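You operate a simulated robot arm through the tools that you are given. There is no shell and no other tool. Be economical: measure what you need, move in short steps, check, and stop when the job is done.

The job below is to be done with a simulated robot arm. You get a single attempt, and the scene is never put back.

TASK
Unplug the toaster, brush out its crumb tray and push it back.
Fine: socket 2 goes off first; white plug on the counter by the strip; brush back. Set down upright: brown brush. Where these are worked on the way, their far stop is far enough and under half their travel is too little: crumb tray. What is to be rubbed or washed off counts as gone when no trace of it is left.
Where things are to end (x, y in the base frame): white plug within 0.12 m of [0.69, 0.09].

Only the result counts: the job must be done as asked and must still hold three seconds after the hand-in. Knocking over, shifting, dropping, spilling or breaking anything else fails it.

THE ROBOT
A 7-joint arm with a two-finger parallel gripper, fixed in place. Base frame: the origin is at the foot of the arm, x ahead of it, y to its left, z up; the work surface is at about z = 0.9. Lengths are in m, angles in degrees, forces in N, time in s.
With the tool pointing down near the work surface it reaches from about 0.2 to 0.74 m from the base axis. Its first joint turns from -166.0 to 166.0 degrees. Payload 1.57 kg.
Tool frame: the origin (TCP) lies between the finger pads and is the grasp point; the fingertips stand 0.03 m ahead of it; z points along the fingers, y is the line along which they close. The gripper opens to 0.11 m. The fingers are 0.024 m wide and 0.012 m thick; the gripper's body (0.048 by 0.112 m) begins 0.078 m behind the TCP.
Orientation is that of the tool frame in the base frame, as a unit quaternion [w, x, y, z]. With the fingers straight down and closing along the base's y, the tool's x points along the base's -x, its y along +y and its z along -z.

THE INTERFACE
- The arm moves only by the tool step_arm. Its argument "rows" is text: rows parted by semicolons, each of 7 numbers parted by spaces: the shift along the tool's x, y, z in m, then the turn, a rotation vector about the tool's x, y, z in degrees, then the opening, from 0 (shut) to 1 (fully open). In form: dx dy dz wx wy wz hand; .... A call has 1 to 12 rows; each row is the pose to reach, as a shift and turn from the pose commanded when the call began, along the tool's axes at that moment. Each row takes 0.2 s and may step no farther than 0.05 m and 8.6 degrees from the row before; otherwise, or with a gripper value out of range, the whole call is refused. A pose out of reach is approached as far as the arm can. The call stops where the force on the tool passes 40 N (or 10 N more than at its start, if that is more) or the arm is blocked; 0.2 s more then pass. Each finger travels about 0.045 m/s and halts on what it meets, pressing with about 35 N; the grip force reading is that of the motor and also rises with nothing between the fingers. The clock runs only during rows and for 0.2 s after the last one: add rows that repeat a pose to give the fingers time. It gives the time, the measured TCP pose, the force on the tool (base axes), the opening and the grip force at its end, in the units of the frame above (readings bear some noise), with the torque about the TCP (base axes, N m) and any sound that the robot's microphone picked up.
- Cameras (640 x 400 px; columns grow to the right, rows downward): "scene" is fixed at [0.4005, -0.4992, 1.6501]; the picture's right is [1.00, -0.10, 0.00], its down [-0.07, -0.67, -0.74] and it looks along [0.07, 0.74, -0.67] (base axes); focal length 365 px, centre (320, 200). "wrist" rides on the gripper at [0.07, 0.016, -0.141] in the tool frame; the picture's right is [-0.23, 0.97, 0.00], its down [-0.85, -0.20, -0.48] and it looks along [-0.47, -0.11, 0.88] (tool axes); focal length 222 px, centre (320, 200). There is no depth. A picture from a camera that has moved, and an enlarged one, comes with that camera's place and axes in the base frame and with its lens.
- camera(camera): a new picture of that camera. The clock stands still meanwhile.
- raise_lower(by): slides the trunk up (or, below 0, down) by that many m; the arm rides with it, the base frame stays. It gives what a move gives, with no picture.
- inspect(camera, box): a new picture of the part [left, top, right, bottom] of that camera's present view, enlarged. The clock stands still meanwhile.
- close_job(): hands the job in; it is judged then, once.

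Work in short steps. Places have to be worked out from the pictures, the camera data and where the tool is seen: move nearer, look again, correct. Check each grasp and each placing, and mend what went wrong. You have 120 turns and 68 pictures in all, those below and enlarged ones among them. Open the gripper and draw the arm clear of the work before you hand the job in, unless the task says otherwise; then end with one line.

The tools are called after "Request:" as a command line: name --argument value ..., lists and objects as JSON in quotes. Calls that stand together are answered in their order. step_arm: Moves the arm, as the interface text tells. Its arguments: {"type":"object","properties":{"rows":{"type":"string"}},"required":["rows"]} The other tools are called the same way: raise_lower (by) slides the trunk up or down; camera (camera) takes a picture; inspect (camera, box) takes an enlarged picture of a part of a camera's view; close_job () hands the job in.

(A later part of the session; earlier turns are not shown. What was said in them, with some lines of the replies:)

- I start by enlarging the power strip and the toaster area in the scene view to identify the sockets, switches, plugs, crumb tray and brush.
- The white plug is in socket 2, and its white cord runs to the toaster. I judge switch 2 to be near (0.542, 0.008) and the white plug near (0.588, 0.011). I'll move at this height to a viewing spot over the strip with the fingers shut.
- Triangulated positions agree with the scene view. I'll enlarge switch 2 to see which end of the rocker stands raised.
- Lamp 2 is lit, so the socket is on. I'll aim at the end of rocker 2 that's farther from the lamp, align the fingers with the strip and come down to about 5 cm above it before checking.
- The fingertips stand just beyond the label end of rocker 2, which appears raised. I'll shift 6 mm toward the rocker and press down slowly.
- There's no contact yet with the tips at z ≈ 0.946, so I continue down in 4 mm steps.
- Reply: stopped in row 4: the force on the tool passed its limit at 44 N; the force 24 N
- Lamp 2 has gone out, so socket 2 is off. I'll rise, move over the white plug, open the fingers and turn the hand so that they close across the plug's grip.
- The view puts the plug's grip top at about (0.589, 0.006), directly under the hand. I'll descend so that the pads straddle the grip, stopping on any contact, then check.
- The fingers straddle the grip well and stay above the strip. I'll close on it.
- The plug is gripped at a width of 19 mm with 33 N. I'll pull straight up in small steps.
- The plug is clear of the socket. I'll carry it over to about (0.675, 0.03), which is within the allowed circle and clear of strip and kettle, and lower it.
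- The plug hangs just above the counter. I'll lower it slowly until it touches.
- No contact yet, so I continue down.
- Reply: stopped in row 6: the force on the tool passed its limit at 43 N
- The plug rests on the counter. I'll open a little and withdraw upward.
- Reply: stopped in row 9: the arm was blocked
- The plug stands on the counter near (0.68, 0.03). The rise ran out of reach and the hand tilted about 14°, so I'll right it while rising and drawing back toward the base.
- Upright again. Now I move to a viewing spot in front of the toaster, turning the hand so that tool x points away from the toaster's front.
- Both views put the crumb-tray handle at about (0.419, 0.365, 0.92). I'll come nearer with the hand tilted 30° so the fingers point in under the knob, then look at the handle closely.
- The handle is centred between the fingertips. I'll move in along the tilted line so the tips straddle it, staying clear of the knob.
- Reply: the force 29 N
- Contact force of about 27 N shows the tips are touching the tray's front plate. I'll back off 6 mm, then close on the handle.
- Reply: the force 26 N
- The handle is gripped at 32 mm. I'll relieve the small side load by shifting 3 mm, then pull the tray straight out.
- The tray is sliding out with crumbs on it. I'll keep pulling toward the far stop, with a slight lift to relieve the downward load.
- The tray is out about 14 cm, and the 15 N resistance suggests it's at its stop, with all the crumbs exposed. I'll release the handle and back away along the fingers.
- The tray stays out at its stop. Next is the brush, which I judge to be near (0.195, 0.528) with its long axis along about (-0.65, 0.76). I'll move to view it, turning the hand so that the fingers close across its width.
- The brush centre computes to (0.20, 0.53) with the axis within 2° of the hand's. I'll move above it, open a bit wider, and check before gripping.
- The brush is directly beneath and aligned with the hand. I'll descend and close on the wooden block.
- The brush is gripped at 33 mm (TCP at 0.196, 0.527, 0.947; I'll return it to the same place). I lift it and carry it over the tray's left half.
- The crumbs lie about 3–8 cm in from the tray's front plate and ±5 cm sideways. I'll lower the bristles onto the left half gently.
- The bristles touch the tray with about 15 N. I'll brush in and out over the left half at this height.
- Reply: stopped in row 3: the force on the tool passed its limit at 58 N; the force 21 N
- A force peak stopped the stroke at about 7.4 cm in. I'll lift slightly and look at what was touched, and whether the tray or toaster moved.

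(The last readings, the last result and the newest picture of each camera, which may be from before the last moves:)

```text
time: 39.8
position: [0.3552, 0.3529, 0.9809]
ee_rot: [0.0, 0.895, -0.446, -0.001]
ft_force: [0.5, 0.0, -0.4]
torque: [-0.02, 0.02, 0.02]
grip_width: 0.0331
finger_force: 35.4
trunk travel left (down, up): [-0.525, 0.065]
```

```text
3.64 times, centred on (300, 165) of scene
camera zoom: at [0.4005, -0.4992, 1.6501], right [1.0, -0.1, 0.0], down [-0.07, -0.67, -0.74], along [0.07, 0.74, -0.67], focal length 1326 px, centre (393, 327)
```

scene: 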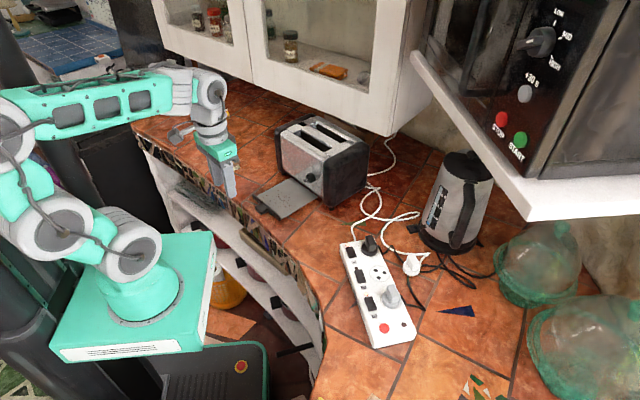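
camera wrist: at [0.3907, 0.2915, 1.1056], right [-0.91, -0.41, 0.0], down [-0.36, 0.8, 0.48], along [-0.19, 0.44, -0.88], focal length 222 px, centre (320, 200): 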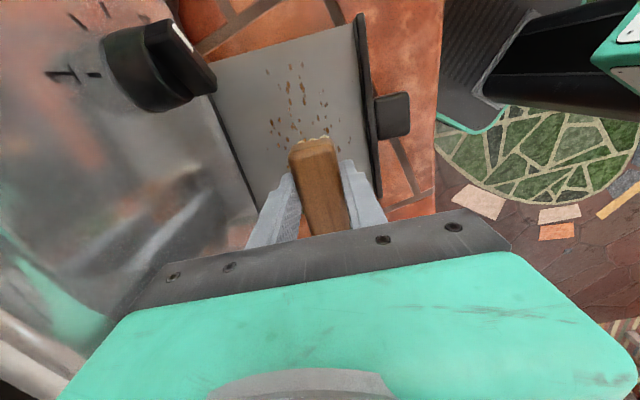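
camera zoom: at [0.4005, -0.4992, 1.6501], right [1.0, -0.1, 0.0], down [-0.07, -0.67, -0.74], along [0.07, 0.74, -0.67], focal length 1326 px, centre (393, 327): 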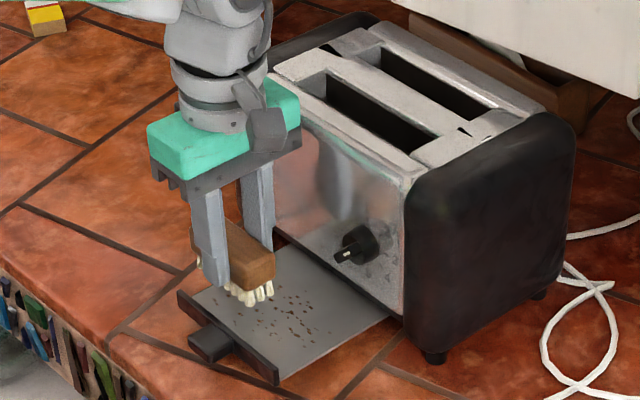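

The toaster hasn't moved, but friction dragged the tray in about 3 cm, and the hand's body neared the toaster. I'll set the brush lightly near the middle behind the front plate and push the tray back out to its stop.

Request:
step_arm --rows "0.0125 0 0 0 0 0 0; 0.025 0 0.01 0 0 0 0; 0.025 0 0.0195 0 0 0 0; 0.025 0.01 0.0195 0 0 0 0; 0.025 0.02 0.0195 0 0 0 0; 0.025 0.03 0.0195 0 0 0 0; 0.025 0.036 0.0195 0 0 0 0; 0.025 0.042 0.0195 0 0 0 0"

Request:
camera --camera "wrist"

Request:
inspect --camera "scene" --box '[220, 110, 380, 220]'

```text
time: 41.6
position: [0.3374, 0.3079, 0.9639]
ee_rot: [-0.001, 0.895, -0.445, -0.001]
ft_force: [3.1, 1.7, 11.2]
torque: [0.24, -0.18, -0.06]
grip_width: 0.0329
finger_force: 35.0
trunk travel left (down, up): [-0.525, 0.065]
```

```text
29 pictures are left
camera wrist: at [0.3656, 0.2413, 1.1049], right [-0.91, -0.41, 0.0], down [-0.36, 0.8, 0.48], along [-0.19, 0.44, -0.88], focal length 222 px, centre (320, 200)
```

wrist: 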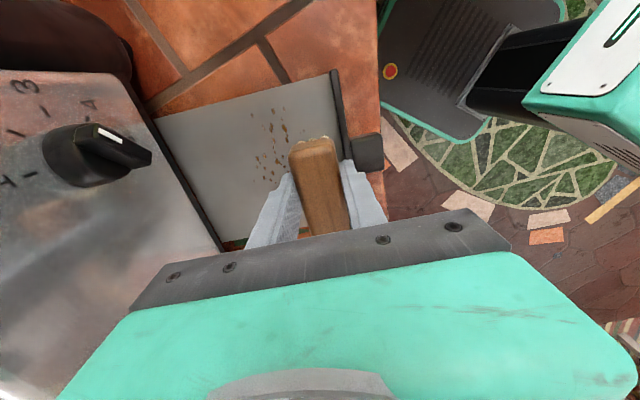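

```text
3.64 times, centred on (300, 165) of scene
camera zoom: at [0.4005, -0.4992, 1.6501], right [1.0, -0.1, 0.0], down [-0.07, -0.67, -0.74], along [0.07, 0.74, -0.67], focal length 1326 px, centre (393, 327)
```

zoom: 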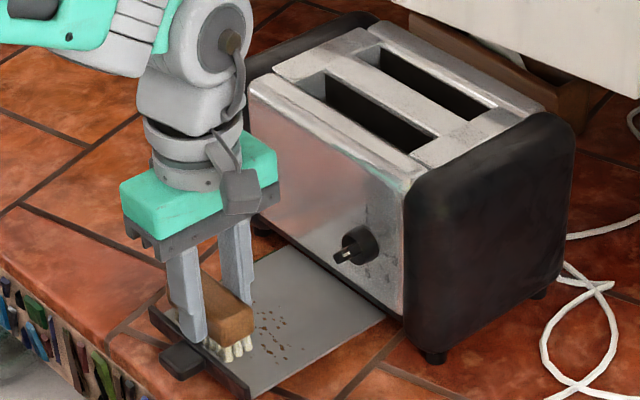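

The tray is back at its stop. To reach all the crumbs without nearing the toaster, I'll lift, turn the brush 90° so its length lies in and out, and brush sideways instead.

Request:
step_arm --rows "0 -0.003 -0.025 0 0 0 0; 0 -0.003 -0.05 0 0 8.5 0; 0 -0.003 -0.05 0 0 17 0; 0 -0.003 -0.05 0 0 25.5 0; 0 -0.003 -0.05 0 0 34 0; 0 -0.003 -0.05 0 0 42.5 0; 0 -0.003 -0.05 0 0 51 0; 0 -0.003 -0.05 0 0 59.5 0; -0.015 -0.01 -0.05 0 0 68 0; -0.03 -0.018 -0.05 0 0 76.5 0; -0.045 -0.026 -0.05 0 0 85 0; -0.055 -0.0335 -0.05 0 0 90 0"

Request:
camera --camera "wrist"

Request:
inspect --camera "scene" --box '[220, 110, 380, 220]'

```text
time: 44.2
position: [0.3307, 0.3712, 1.0115]
ee_rot: [-0.001, -0.317, 0.949, 0.0]
ft_force: [0.4, 0.7, -1.7]
torque: [-0.03, 0.0, -0.01]
grip_width: 0.0328
finger_force: 35.0
trunk travel left (down, up): [-0.525, 0.065]
```

```text
27 pictures are left
camera wrist: at [0.2664, 0.3416, 1.1527], right [-0.4, 0.91, 0.0], down [0.8, 0.35, 0.48], along [0.44, 0.19, -0.88], focal length 222 px, centre (320, 200)
```

wrist: 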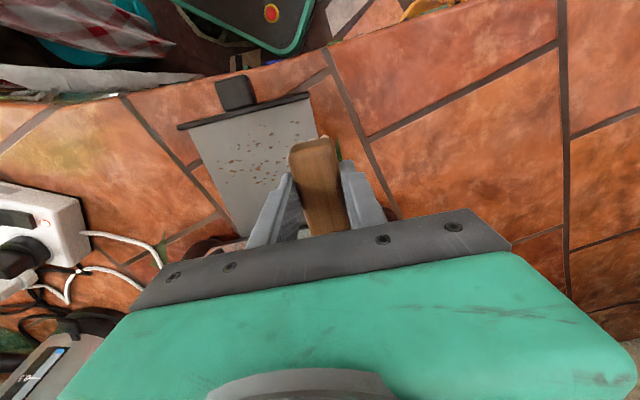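

```text
3.64 times, centred on (300, 165) of scene
camera zoom: at [0.4005, -0.4992, 1.6501], right [1.0, -0.1, 0.0], down [-0.07, -0.67, -0.74], along [0.07, 0.74, -0.67], focal length 1326 px, centre (393, 327)
```

zoom: 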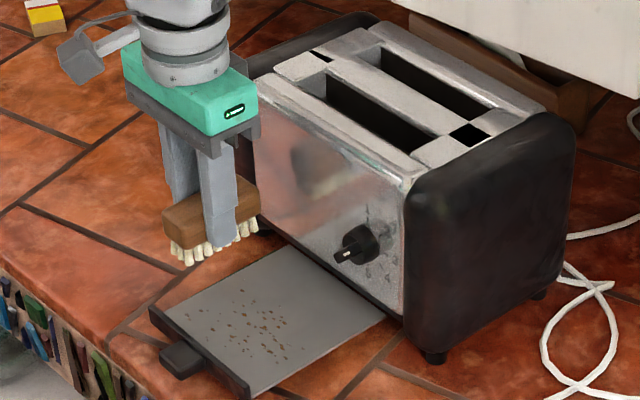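

The crumbs are still there. The brush now lies across them, so I'll lower it at the left side and sweep sideways across the tray and back.

Request:
step_arm --rows "0 -0.012 0.03 0 0 0 0; 0 -0.012 0.049 0 0 0 0; 0 -0.03 0.0495 0 0 0 0; 0 -0.05 0.0495 0 0 0 0; 0 -0.07 0.0495 0 0 0 0; 0 -0.09 0.0495 0 0 0 0; 0 -0.108 0.0495 0 0 0 0; 0 -0.09 0.0495 0 0 0 0; 0 -0.07 0.0495 0 0 0 0; 0 -0.05 0.0495 0 0 0 0; 0 -0.03 0.0495 0 0 0 0; 0 -0.008 0.0495 0 0 0 0"

Request:
inspect --camera "scene" --box '[220, 110, 380, 220]'

```text
time: 46.8
position: [0.3345, 0.3645, 0.9628]
ee_rot: [0.0, -0.318, 0.948, 0.002]
ft_force: [3.8, -4.0, 22.6]
torque: [0.11, -0.69, -0.26]
grip_width: 0.0329
finger_force: 35.0
trunk travel left (down, up): [-0.525, 0.065]
```

```text
3.64 times, centred on (300, 165) of scene
camera zoom: at [0.4005, -0.4992, 1.6501], right [1.0, -0.1, 0.0], down [-0.07, -0.67, -0.74], along [0.07, 0.74, -0.67], focal length 1326 px, centre (393, 327)
```

zoom: 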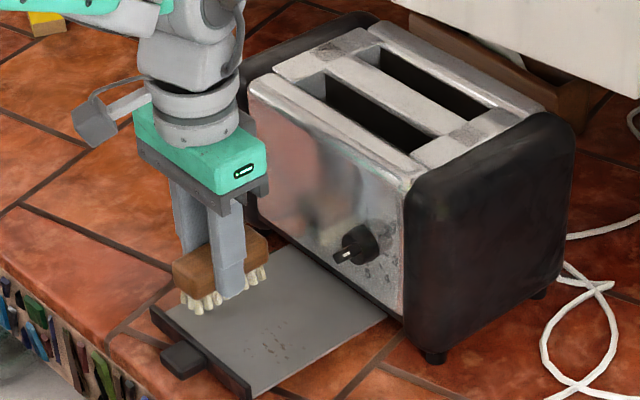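

It works: most crumbs are gone, with faint traces left. I'll make further strokes, shifting the in/out line slightly.

Request:
step_arm --rows "0 -0.02 0 0 0 0 0; 0 -0.04 0 0 0 0 0; 0 -0.06 0 0 0 0 0; 0 -0.08 0 0 0 0 0; 0 -0.1 0 0 0 0 0; 0.008 -0.1 0 0 0 0 0; 0.008 -0.08 0 0 0 0 0; 0.008 -0.06 0 0 0 0 0; 0.008 -0.04 0 0 0 0 0; 0.008 -0.02 0 0 0 0 0; 0.008 0 0 0 0 0 0; 0 0 0 0 0 0 0"

Request:
step_arm --rows "0 -0.02 0 0 0 0 0; 0 -0.04 0 0 0 0 0; 0 -0.06 0 0 0 0 0; 0 -0.08 0 0 0 0 0; 0 -0.1 0 0 0 0 0; -0.006 -0.1 0 0 0 0 0; -0.006 -0.08 0 0 0 0 0; -0.006 -0.06 0 0 0 0 0; -0.006 -0.04 0 0 0 0 0; -0.006 -0.02 0 0 0 0 0; -0.006 0 0 0 0 0 0; 0 0 0 0 0 0 0"

Request:
inspect --camera "scene" --box '[240, 150, 336, 220]'

```text
time: 49.4
position: [0.3344, 0.3643, 0.9633]
ee_rot: [0.0, -0.319, 0.948, 0.002]
ft_force: [1.8, -2.6, 17.5]
torque: [-0.09, -0.21, -0.13]
grip_width: 0.0327
finger_force: 35.0
trunk travel left (down, up): [-0.525, 0.065]
```

```text
time: 52.0
position: [0.3355, 0.3648, 0.9635]
ee_rot: [0.0, -0.319, 0.948, 0.001]
ft_force: [2.0, -3.2, 15.9]
torque: [-0.13, -0.13, -0.05]
grip_width: 0.033
finger_force: 34.5
trunk travel left (down, up): [-0.525, 0.065]
```

```text
5.71 times, centred on (288, 185) of scene
camera zoom: at [0.4005, -0.4992, 1.6501], right [1.0, -0.1, 0.0], down [-0.07, -0.67, -0.74], along [0.07, 0.74, -0.67], focal length 2083 px, centre (503, 286)
```

zoom: 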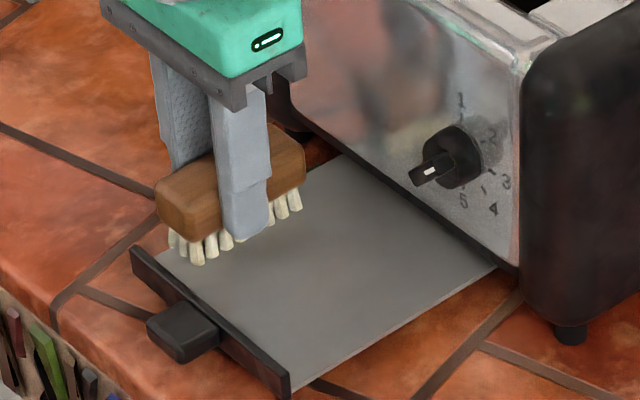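

The visible tray is clean. I'll lift and carry the brush back toward its place, turning it back to its original heading.

Request:
step_arm --rows "0 0 -0.035 0 0 0 0; 0.01 0 -0.07 0 0 0 0; 0.015 0.043 -0.075 0 0 -8.5 0; 0.02 0.086 -0.075 0 0 -17 0; 0.02 0.129 -0.075 0 0 -25.5 0; 0.017 0.172 -0.075 0 0 -34 0; 0.0127 0.2138 -0.075 0 0 -42.5 0; 0.0127 0.2138 -0.075 0 0 -51 0; 0.0127 0.2138 -0.075 0 0 -59.5 0; 0.0127 0.2138 -0.075 0 0 -68 0; 0.0127 0.2138 -0.075 0 0 -76.5 0; 0.0127 0.2138 -0.075 0 0 -85 0"

Request:
step_arm --rows "0 0 0 0 0 -7.2 0"

Request:
inspect --camera "scene" --box '[240, 150, 336, 220]'

Request:
inspect --camera "scene" --box '[180, 100, 276, 190]'

```text
time: 54.6
position: [0.196, 0.5273, 1.0378]
ee_rot: [0.0, 0.875, -0.484, -0.001]
ft_force: [0.0, 0.6, -1.2]
torque: [0.04, 0.0, 0.03]
grip_width: 0.0328
finger_force: 34.9
trunk travel left (down, up): [-0.525, 0.065]
```

```text
time: 55.0
position: [0.197, 0.5273, 1.0389]
ee_rot: [0.0, 0.904, -0.428, -0.001]
ft_force: [-1.0, 0.0, 0.1]
torque: [0.0, 0.0, -0.01]
grip_width: 0.0327
finger_force: 35.1
trunk travel left (down, up): [-0.525, 0.065]
```

```text
5.71 times, centred on (288, 185) of scene
camera zoom: at [0.4005, -0.4992, 1.6501], right [1.0, -0.1, 0.0], down [-0.07, -0.67, -0.74], along [0.07, 0.74, -0.67], focal length 2083 px, centre (503, 286)
```

zoom: 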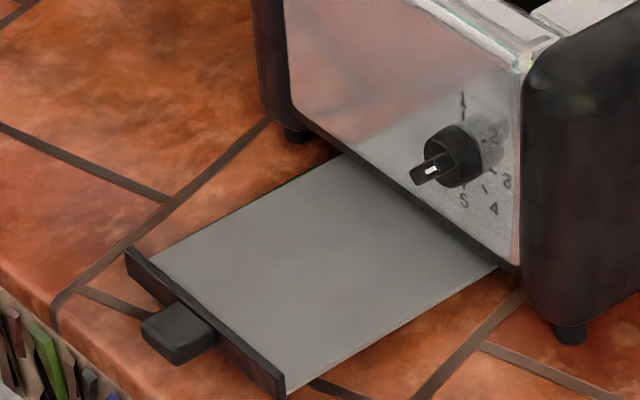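

```text
4.44 times, centred on (228, 145) of scene
camera zoom: at [0.4005, -0.4992, 1.6501], right [1.0, -0.1, 0.0], down [-0.07, -0.67, -0.74], along [0.07, 0.74, -0.67], focal length 1620 px, centre (729, 444)
```

zoom: 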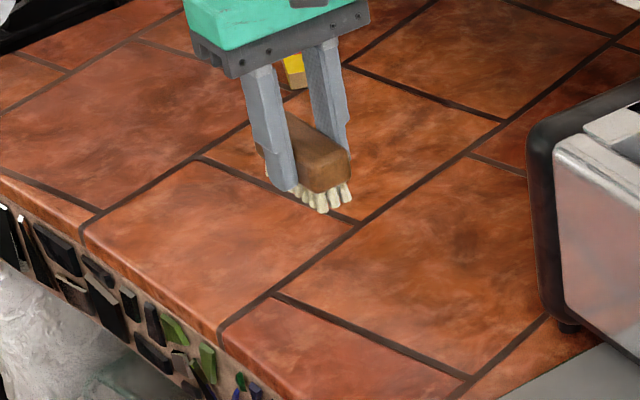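

The tray shows no trace of crumbs. I'll lower the brush onto its old spot.

Request:
step_arm --rows "0 0 0.04 0 0 0 0; 0 0 0.075 0 0 0 0; 0 0 0.086 0 0 0 0; 0 0 0.089 0 0 0 0; 0 0 0.0905 0 0 0 0; 0 0 0.092 0 0 0 0"

```text
time: 56.4
position: [0.1952, 0.5282, 0.9461]
ee_rot: [0.0, 0.904, -0.428, -0.001]
ft_force: [-0.8, -0.1, 0.2]
torque: [0.0, -0.04, 0.01]
grip_width: 0.033
finger_force: 34.8
trunk travel left (down, up): [-0.525, 0.065]
```

No contact is felt yet, as the brush may have slipped up a few mm in the grip. I'll continue down slowly.

Request:
step_arm --rows "0 0 0.001 0 0 0 0; 0 0 0.002 0 0 0 0; 0 0 0.003 0 0 0 0; 0 0 0.004 0 0 0 0"

```text
time: 57.4
position: [0.1956, 0.5293, 0.9443]
ee_rot: [-0.001, 0.904, -0.428, -0.002]
ft_force: [-1.1, -1.4, 8.9]
torque: [-0.24, -0.08, -0.05]
grip_width: 0.0329
finger_force: 35.1
trunk travel left (down, up): [-0.525, 0.065]
```

The brush rests on the counter now, with about 9 N of contact. I'll open gently and rise.

Request:
step_arm --rows "0 0 0 0 0 0 0.4; 0 0 0 0 0 0 0.55; 0 0 0 0 0 0 0.6; 0 0 0 0 0 0 0.6; 0 0 -0.03 0 0 0 0.6; 0 0 -0.07 0 0 0 0.6; 0 0 -0.11 0 0 0 0.6; 0 0 -0.15 0 0 0 0.6"

Request:
inspect --camera "scene" --box '[180, 100, 276, 190]'

```text
time: 59.2
position: [0.1961, 0.5292, 1.0948]
ee_rot: [0.0, 0.904, -0.428, -0.001]
ft_force: [-0.1, 0.1, 1.0]
torque: [0.02, 0.01, 0.0]
grip_width: 0.0658
finger_force: 0.1
trunk travel left (down, up): [-0.525, 0.065]
```

```text
4.44 times, centred on (228, 145) of scene
camera zoom: at [0.4005, -0.4992, 1.6501], right [1.0, -0.1, 0.0], down [-0.07, -0.67, -0.74], along [0.07, 0.74, -0.67], focal length 1620 px, centre (729, 444)
```

zoom: 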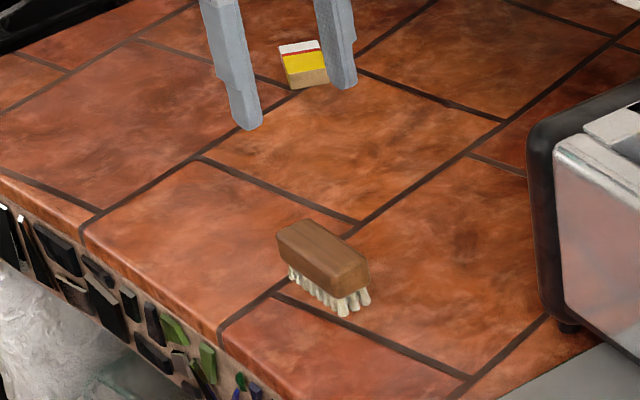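

The brush stands upright on its old spot. Now I'll go in front of the tray handle, turning the hand and closing the fingers to push.

Request:
step_arm --rows "0.024 0.011 0 0 0 7.7 0.6; 0.048 0.022 0 0 0 15.4 0.3; 0.072 0.0335 0 0 0 23.1 0; 0.096 0.045 0 0 0 30.8 0; 0.12 0.056 0 0 0 38.5 0; 0.144 0.067 0 0 0 46.2 0; 0.168 0.078 0 0 0 53.9 0; 0.192 0.089 0 0 0 61.6 0; 0.216 0.1005 0 0 0 69.3 0; 0.24 0.1115 0 0 0 77 0; 0.261 0.1217 0 0 0 84.7 0; 0.261 0.1217 0 0 0 92.2 0"

Request:
step_arm --rows "0 0 0.04 0 0 0 0; 0 0 0.08 0 0 0 0; 0 0 0.12 0 0 0 0; 0 0 0.15 0 0 0 0"

Request:
camera --camera "wrist"

Request:
inspect --camera "scene" --box '[220, 120, 380, 220]'

```text
time: 61.8
position: [0.2679, 0.2481, 1.0913]
ee_rot: [0.0, -0.316, 0.949, 0.001]
ft_force: [-0.2, 0.7, -0.2]
torque: [-0.02, 0.04, -0.02]
grip_width: 0.0001
finger_force: 21.4
trunk travel left (down, up): [-0.525, 0.065]
```

```text
time: 62.8
position: [0.2681, 0.25, 0.9415]
ee_rot: [0.0, -0.318, 0.948, 0.001]
ft_force: [-0.4, 0.3, 0.5]
torque: [0.01, -0.01, -0.01]
grip_width: 0.0
finger_force: 21.4
trunk travel left (down, up): [-0.525, 0.065]
```

```text
20 pictures are left
camera wrist: at [0.2028, 0.2195, 1.0834], right [-0.41, 0.91, 0.0], down [0.8, 0.36, 0.48], along [0.44, 0.2, -0.88], focal length 222 px, centre (320, 200)
```

wrist: 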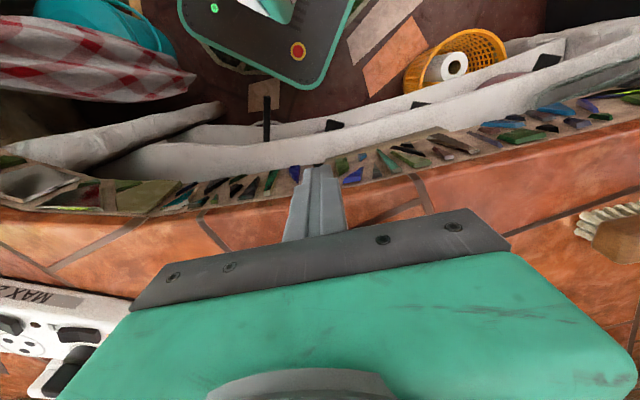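

```text
4.00 times, centred on (300, 170) of scene
camera zoom: at [0.4005, -0.4992, 1.6501], right [1.0, -0.1, 0.0], down [-0.07, -0.67, -0.74], along [0.07, 0.74, -0.67], focal length 1458 px, centre (400, 320)
```

zoom: 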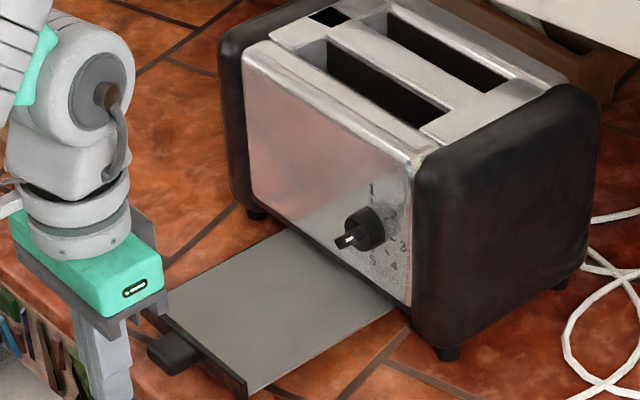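

The fingertips are lined up in front of the handle. I'll push inward 13 cm first, then check.

Request:
step_arm --rows "-0.01 0 0.003 0 0 0 0; -0.02 0 0.003 0 0 0 0; -0.03 0 0.003 0 0 0 0; -0.045 0 0.003 0 0 0 0; -0.06 0 0.003 0 0 0 0; -0.075 0 0.003 0 0 0 0; -0.09 0 0.003 0 0 0 0; -0.105 0 0.003 0 0 0 0; -0.12 0 0.003 0 0 0 0; -0.135 0 0.003 0 0 0 0"

Request:
inspect --camera "scene" --box '[220, 120, 380, 220]'

```text
time: 65.0
position: [0.3751, 0.3297, 0.9384]
ee_rot: [0.0, -0.318, 0.948, 0.001]
ft_force: [-0.7, 0.3, 0.2]
torque: [0.03, -0.05, 0.01]
grip_width: 0.0
finger_force: 22.0
trunk travel left (down, up): [-0.525, 0.065]
```

```text
4.00 times, centred on (300, 170) of scene
camera zoom: at [0.4005, -0.4992, 1.6501], right [1.0, -0.1, 0.0], down [-0.07, -0.67, -0.74], along [0.07, 0.74, -0.67], focal length 1458 px, centre (400, 320)
```

zoom: 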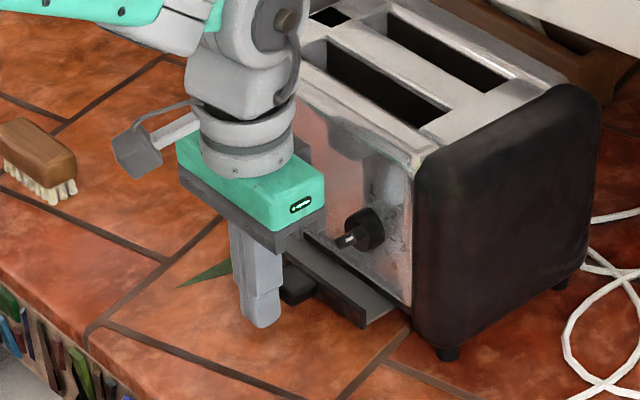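

The tray follows smoothly with about 3 cm left. I'll continue in small steps until the resistance rises.

Request:
step_arm --rows "-0.007 0 0 0 0 0 0; -0.014 0 0 0 0 0 0; -0.02 0 0 0 0 0 0; -0.024 0 0 0 0 0 0; -0.027 0 0 0 0 0 0"

Request:
inspect --camera "scene" --box '[220, 120, 380, 220]'

```text
time: 66.2
position: [0.395, 0.3457, 0.9377]
ee_rot: [0.001, -0.319, 0.948, 0.001]
ft_force: [-10.4, -5.4, 2.3]
torque: [0.58, -1.05, -0.07]
grip_width: 0.0004
finger_force: 21.6
trunk travel left (down, up): [-0.525, 0.065]
```

```text
4.00 times, centred on (300, 170) of scene
camera zoom: at [0.4005, -0.4992, 1.6501], right [1.0, -0.1, 0.0], down [-0.07, -0.67, -0.74], along [0.07, 0.74, -0.67], focal length 1458 px, centre (400, 320)
```

zoom: 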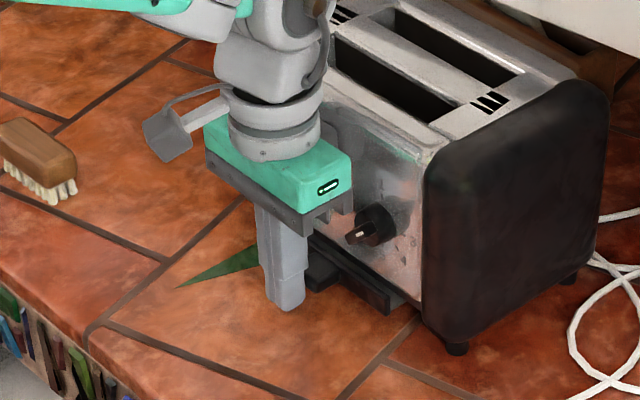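

The tray is nearly in, but the torque shows the hand's body touched the toaster face about 10 cm above the tips, and the toaster crept back about 1 cm. I'll back off, tilt the hand away from the face, and look.

Request:
step_arm --rows "0.02 0 0 0 0 0 0; 0.045 0 -0.002 0 0 0 0; 0.05 0 -0.006 0 -8 0 0; 0.05 0 -0.006 0 -16 0 0; 0.05 0 -0.006 0 -24 0 0; 0.05 0 -0.006 0 -32 0 0; 0.05 0 -0.006 0 -38 0 0"

Request:
inspect --camera "scene" --box '[220, 120, 380, 220]'

Request:
inspect --camera "wrist" --box '[200, 130, 440, 280]'

```text
time: 67.8
position: [0.3572, 0.3171, 0.9459]
ee_rot: [0.31, -0.301, 0.896, 0.105]
ft_force: [0.3, 0.2, 0.3]
torque: [0.0, -0.01, 0.01]
grip_width: 0.0002
finger_force: 21.2
trunk travel left (down, up): [-0.525, 0.065]
```

```text
4.00 times, centred on (300, 170) of scene
camera zoom: at [0.4005, -0.4992, 1.6501], right [1.0, -0.1, 0.0], down [-0.07, -0.67, -0.74], along [0.07, 0.74, -0.67], focal length 1458 px, centre (400, 320)
```

zoom: 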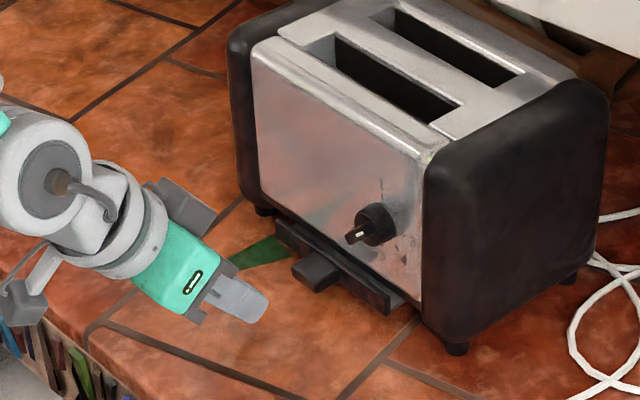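

```text
2.67 times, centred on (320, 205) of wrist
camera zoom: at [0.2338, 0.2433, 1.0139], right [-0.45, 0.88, 0.14], down [0.42, 0.07, 0.9], along [0.79, 0.46, -0.4], focal length 592 px, centre (320, 187)
```

zoom: 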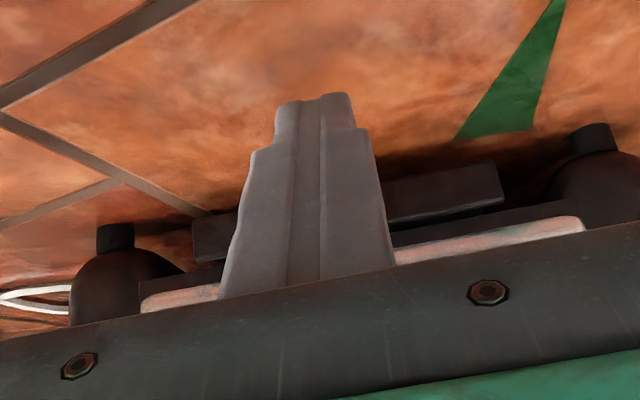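

The tray still stands out about 1.5 cm. With the tilted hand I'll push its handle in gently in small steps.

Request:
step_arm --rows "0.0062 0 0.0079 0 0 0 0; -0.0096 0 0.0202 0 0 0 0; -0.0174 0 0.0264 0 0 0 0; -0.0214 0 0.0294 0 0 0 0; -0.0245 0 0.0319 0 0 0 0; -0.0277 0 0.0344 0 0 0 0; -0.03 0 0.0362 0 0 0 0"

Request:
inspect --camera "scene" --box '[220, 120, 380, 220]'

```text
time: 69.4
position: [0.3921, 0.343, 0.933]
ee_rot: [0.306, -0.3, 0.897, 0.103]
ft_force: [-6.2, -3.8, -8.6]
torque: [-0.15, 0.32, 0.04]
grip_width: 0.0002
finger_force: 21.6
trunk travel left (down, up): [-0.525, 0.065]
```

```text
4.00 times, centred on (300, 170) of scene
camera zoom: at [0.4005, -0.4992, 1.6501], right [1.0, -0.1, 0.0], down [-0.07, -0.67, -0.74], along [0.07, 0.74, -0.67], focal length 1458 px, centre (400, 320)
```

zoom: 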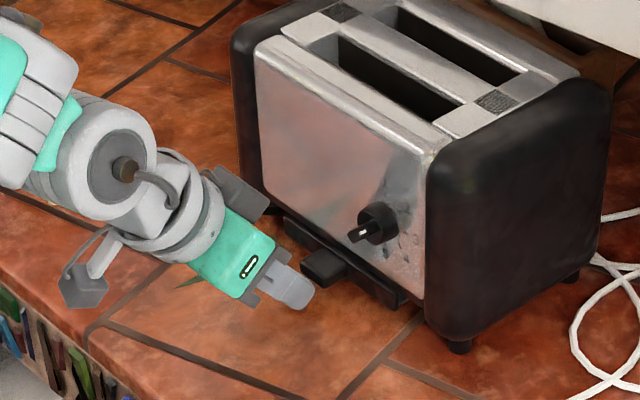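

The handle's offset from the knob now matches the original closed picture, so the tray is in. The toaster has crept back about 1.2 cm though, so I'll retreat, then pull it back by gripping its front rim from above.

Request:
step_arm --rows "0 0 -0.045 0 0 0 0; 0 0 -0.09 0 0 0 0; 0 0 -0.13 0 0 0 0; -0.02 0 -0.16 0 7.6 0 0; -0.04 0 -0.185 0 15.2 0 0.3; -0.06 0 -0.21 0 22.8 0 0.5; -0.07 0 -0.225 0 30.4 0 0.5; -0.07 0 -0.225 0 38 0 0.5"

Request:
inspect --camera "scene" --box '[260, 105, 388, 215]'

```text
time: 71.2
position: [0.3275, 0.2944, 1.1553]
ee_rot: [-0.002, -0.318, 0.948, -0.001]
ft_force: [-0.5, 0.6, 0.5]
torque: [-0.04, 0.02, 0.01]
grip_width: 0.0551
finger_force: 0.1
trunk travel left (down, up): [-0.525, 0.065]
```

```text
3.64 times, centred on (324, 160) of scene
camera zoom: at [0.4005, -0.4992, 1.6501], right [1.0, -0.1, 0.0], down [-0.07, -0.67, -0.74], along [0.07, 0.74, -0.67], focal length 1326 px, centre (306, 346)
```

zoom: 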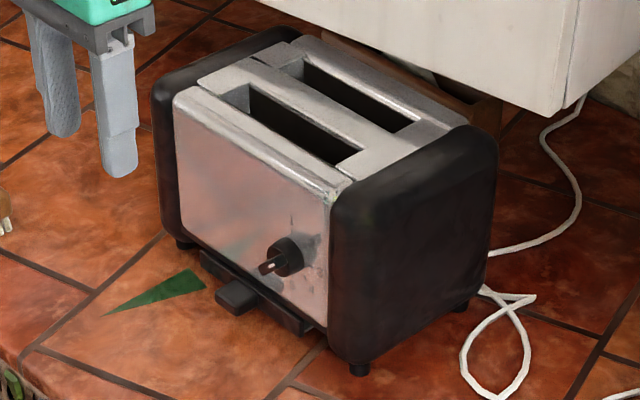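

I judge the creep at about 1 cm straight back. I'll move over the front rim, with the fingers set to close in and out, and look from the wrist.

Request:
step_arm --rows "-0.0152 0.0019 0 0 0 -7.5 0.37; -0.0305 0.0037 0 0 0 -15 0.37; -0.0457 0.0056 0 0 0 -22.5 0.37; -0.061 0.0075 0 0 0 -30 0.37; -0.0762 0.0093 0 0 0 -37.5 0.37; -0.0915 0.0112 0 0 0 -45 0.37; -0.1067 0.0131 0 0 0 -52.5 0.37; -0.122 0.015 0 0 0 -60 0.37; -0.1372 0.0168 0 0 0 -67.5 0.37; -0.1525 0.0187 0 0 0 -75 0.37; -0.1677 0.0205 0 0 0 -82.5 0.37; -0.183 0.0224 0 0 0 -90 0.37"

Request:
camera --camera "wrist"

Request:
inspect --camera "scene" --box '[260, 90, 388, 200]'

```text
time: 73.8
position: [0.4595, 0.4228, 1.1551]
ee_rot: [0.0, 0.895, -0.445, -0.001]
ft_force: [-0.2, -0.4, -0.9]
torque: [-0.02, 0.02, 0.0]
grip_width: 0.0407
finger_force: 0.1
trunk travel left (down, up): [-0.525, 0.065]
```

```text
12 pictures are left
camera wrist: at [0.4885, 0.3569, 1.2953], right [-0.91, -0.41, 0.0], down [-0.36, 0.8, 0.48], along [-0.2, 0.44, -0.88], focal length 222 px, centre (320, 200)
```

wrist: 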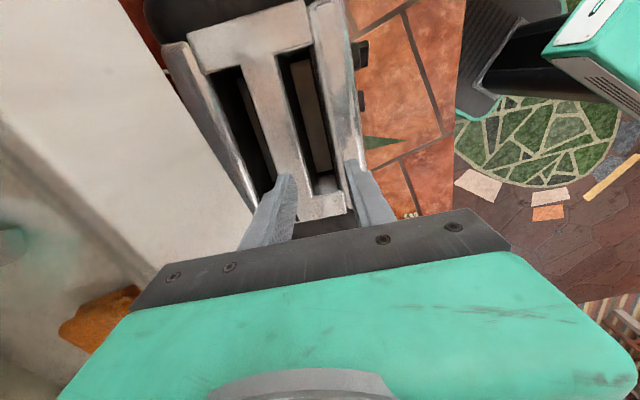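

```text
3.64 times, centred on (324, 145) of scene
camera zoom: at [0.4005, -0.4992, 1.6501], right [1.0, -0.1, 0.0], down [-0.07, -0.67, -0.74], along [0.07, 0.74, -0.67], focal length 1326 px, centre (306, 400)
```

zoom: 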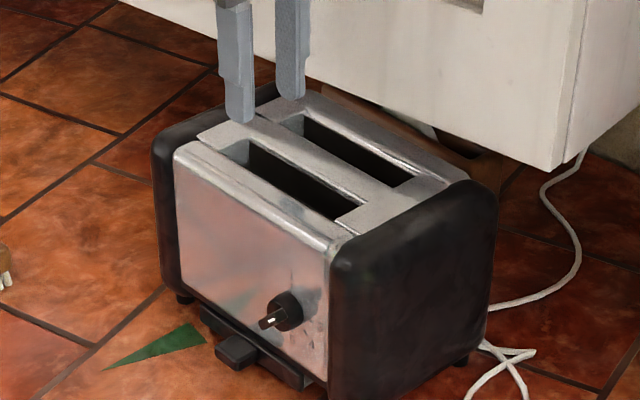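

The wrist view puts the toaster top at z ≈ 1.075. The front rim runs from 1.5 to 4 cm outward of the TCP, and the slot is directly below. I'll shift 28 mm outward and 22 mm sideways, then lower so that one finger enters the slot and the other stays in front of the face.

Request:
step_arm --rows "0.011 0.014 0 0 0 0 0.38; 0.022 0.028 0 0 0 0 0.38; 0.022 0.028 0.03 0 0 0 0.38; 0.022 0.028 0.045 0 0 0 0.38"

Request:
inspect --camera "wrist" --box '[200, 60, 440, 210]'

Request:
inspect --camera "scene" --box '[270, 90, 366, 170]'

```text
time: 74.8
position: [0.449, 0.3865, 1.1113]
ee_rot: [0.0, 0.895, -0.446, -0.001]
ft_force: [0.0, 1.1, -0.1]
torque: [0.03, 0.01, 0.01]
grip_width: 0.0419
finger_force: 0.0
trunk travel left (down, up): [-0.525, 0.065]
```

```text
2.67 times, centred on (320, 135) of wrist
camera zoom: at [0.4792, 0.3211, 1.252], right [-0.91, -0.41, 0.0], down [-0.36, 0.8, 0.48], along [-0.2, 0.44, -0.88], focal length 592 px, centre (320, 373)
```

zoom: 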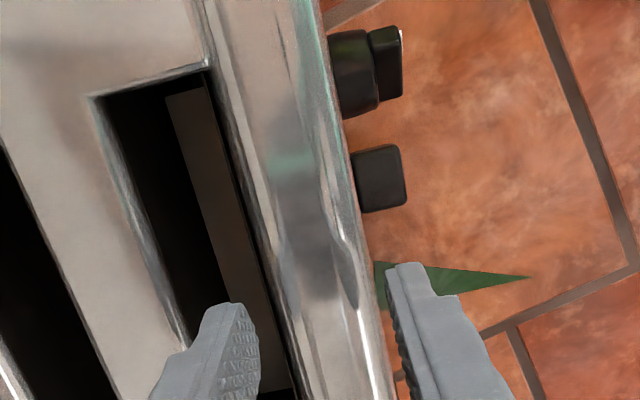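

```text
5.00 times, centred on (318, 130) of scene
camera zoom: at [0.4005, -0.4992, 1.6501], right [1.0, -0.1, 0.0], down [-0.07, -0.67, -0.74], along [0.07, 0.74, -0.67], focal length 1823 px, centre (330, 550)
```

zoom: 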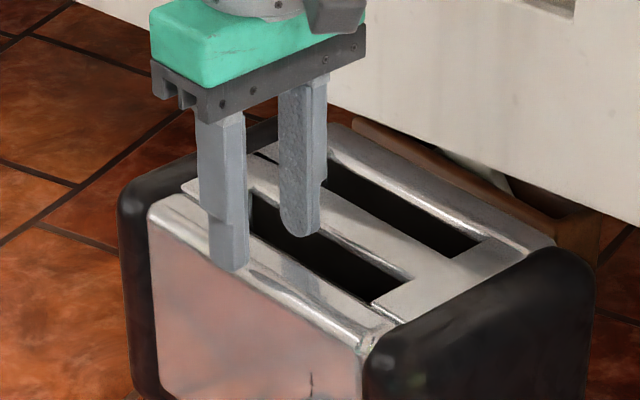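

One finger is over the slot and the other just in front of the face. I'll open 4 mm more and lower 28 mm, guarded by force.

Request:
step_arm --rows "0 0.001 0 0 0 0 0.43; 0 0.001 0.008 0 0 0 0.43; 0 0.001 0.016 0 0 0 0.43; 0 0.001 0.024 0 0 0 0.43; 0 0.001 0.03 0 0 0 0.43"

Request:
inspect --camera "scene" --box '[270, 90, 366, 170]'

```text
time: 76.0
position: [0.4516, 0.3862, 1.0808]
ee_rot: [0.0, 0.895, -0.445, -0.001]
ft_force: [-0.5, -0.6, -0.2]
torque: [-0.02, 0.03, -0.01]
grip_width: 0.0472
finger_force: 0.1
trunk travel left (down, up): [-0.525, 0.065]
```

```text
5.00 times, centred on (318, 130) of scene
camera zoom: at [0.4005, -0.4992, 1.6501], right [1.0, -0.1, 0.0], down [-0.07, -0.67, -0.74], along [0.07, 0.74, -0.67], focal length 1823 px, centre (330, 550)
```

zoom: 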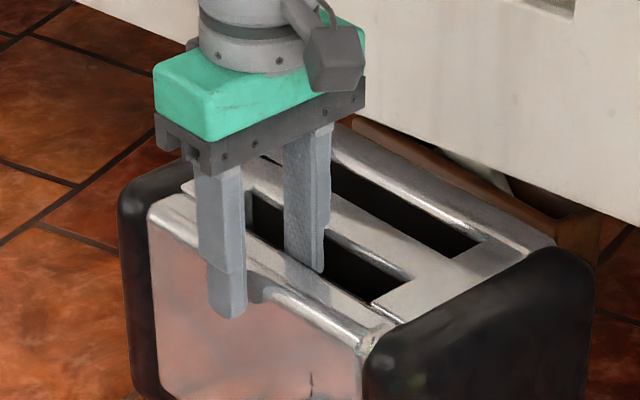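

The inner finger is in the slot about 1 cm from its front wall. I'll draw outward 16 mm in small steps, then compare with the earlier picture.

Request:
step_arm --rows "0 0.004 0 0 0 0 0.43; 0 0.008 0 0 0 0 0.43; 0 0.011 0 0 0 0 0.43; 0 0.0135 0 0 0 0 0.43; 0 0.016 0 0 0 0 0.43"

Request:
inspect --camera "scene" --box '[220, 120, 380, 220]'

```text
time: 77.2
position: [0.4383, 0.3776, 1.082]
ee_rot: [-0.001, 0.895, -0.447, -0.001]
ft_force: [8.9, 5.5, 3.0]
torque: [0.26, -0.33, 0.03]
grip_width: 0.0568
finger_force: 5.1
trunk travel left (down, up): [-0.525, 0.065]
```

```text
4.00 times, centred on (300, 170) of scene
camera zoom: at [0.4005, -0.4992, 1.6501], right [1.0, -0.1, 0.0], down [-0.07, -0.67, -0.74], along [0.07, 0.74, -0.67], focal length 1458 px, centre (400, 320)
```

zoom: 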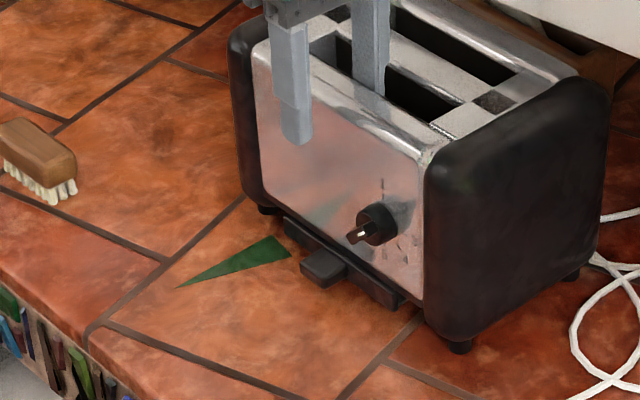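

The inner finger yielded (opening 47→57 mm) rather than dragging the toaster. I'll pinch the rim instead.

Request:
step_arm --rows "0 0 0 0 0 0 0.3; 0 0 0 0 0 0 0.15; 0 0 0 0 0 0 0; 0 0 0 0 0 0 0; 0 0 0 0 0 0 0"

Request:
inspect --camera "scene" --box '[220, 120, 380, 220]'

```text
time: 78.4
position: [0.4371, 0.3781, 1.0792]
ee_rot: [0.001, 0.896, -0.445, -0.002]
ft_force: [8.1, 5.0, 0.7]
torque: [-0.08, -0.45, 0.03]
grip_width: 0.0362
finger_force: 35.3
trunk travel left (down, up): [-0.525, 0.065]
```

```text
4.00 times, centred on (300, 170) of scene
camera zoom: at [0.4005, -0.4992, 1.6501], right [1.0, -0.1, 0.0], down [-0.07, -0.67, -0.74], along [0.07, 0.74, -0.67], focal length 1458 px, centre (400, 320)
```

zoom: 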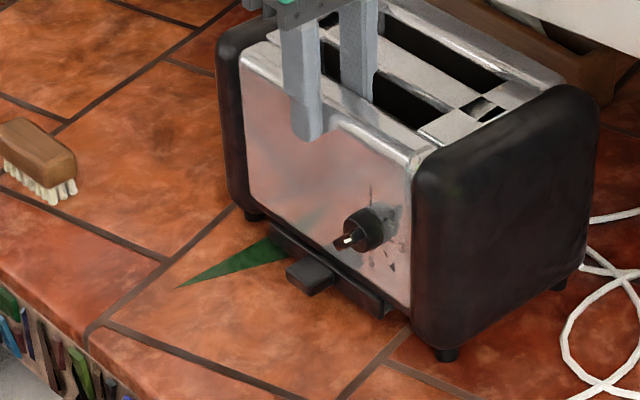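

The toaster is back within about 2 mm of its original place. I'll open the fingers gently and rise.

Request:
step_arm --rows "0 -0.001 0 0 0 0 0.36; 0 -0.001 0 0 0 0 0.42; 0 0.000 0 0 0 0 0.42; 0 0.00 0 0 0 0 0.42; 0 0 -0.02 0 0 0 0.42; 0 0 -0.05 0 0 0 0.42; 0 0 -0.09 0 0 0 0.42; 0 0.04 -0.11 0 0 0 0.42; 0 0.08 -0.11 0 0 0 0.42; 0 0.12 -0.11 0 0 0 0.42; 0 0.16 -0.11 0 0 0 0.42; 0 0.2 -0.11 0 0 0 0.42"

Request:
inspect --camera "scene" --box '[200, 90, 400, 220]'

Request:
inspect --camera "scene" --box '[320, 200, 448, 350]'

```text
time: 81.0
position: [0.2754, 0.2552, 1.1885]
ee_rot: [-0.001, 0.895, -0.445, -0.001]
ft_force: [0.4, 0.8, 0.3]
torque: [0.02, 0.03, -0.02]
grip_width: 0.0462
finger_force: 0.0
trunk travel left (down, up): [-0.525, 0.065]
```

```text
3.08 times, centred on (300, 155) of scene
camera zoom: at [0.4005, -0.4992, 1.6501], right [1.0, -0.1, 0.0], down [-0.07, -0.67, -0.74], along [0.07, 0.74, -0.67], focal length 1122 px, centre (382, 338)
```

zoom: 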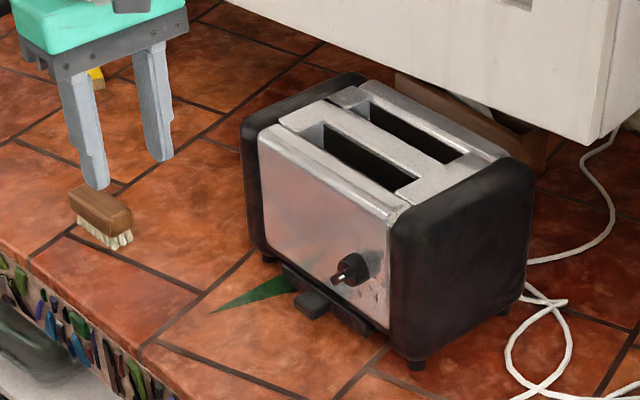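

```text
2.67 times, centred on (384, 275) of scene
camera zoom: at [0.4005, -0.4992, 1.6501], right [1.0, -0.1, 0.0], down [-0.07, -0.67, -0.74], along [0.07, 0.74, -0.67], focal length 972 px, centre (149, 0)
```

zoom: 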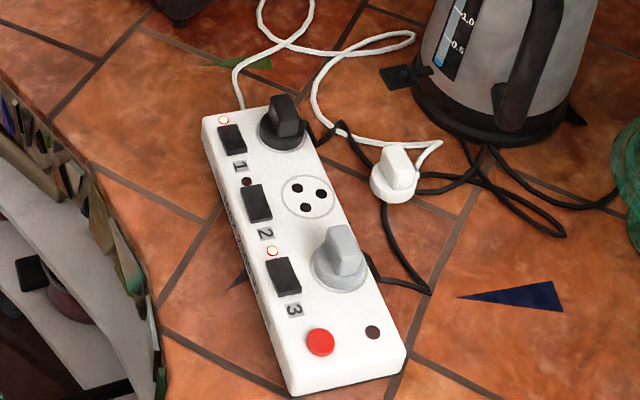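

Everything checks out:
- Lamp 2 is dark and socket 2 is empty.
- The white plug stands by the strip at about (0.68, 0.03).
- The tray is clean and in.
- The toaster is within about 2 mm of where it started.
- The brush is upright on its spot.
- The hand is open and clear.

I'm handing the job in.

Request:
close_job

```text
The job is handed in.
```

The job is handed in: socket 2 is off, the toaster's white plug is out and on the counter by the strip, the crumb tray is brushed clean and pushed back in, and the brush stands upright on its spot. While I pushed the tray in, the toaster slid back about 1 cm; I pulled it back to within about 2 mm of where it started.
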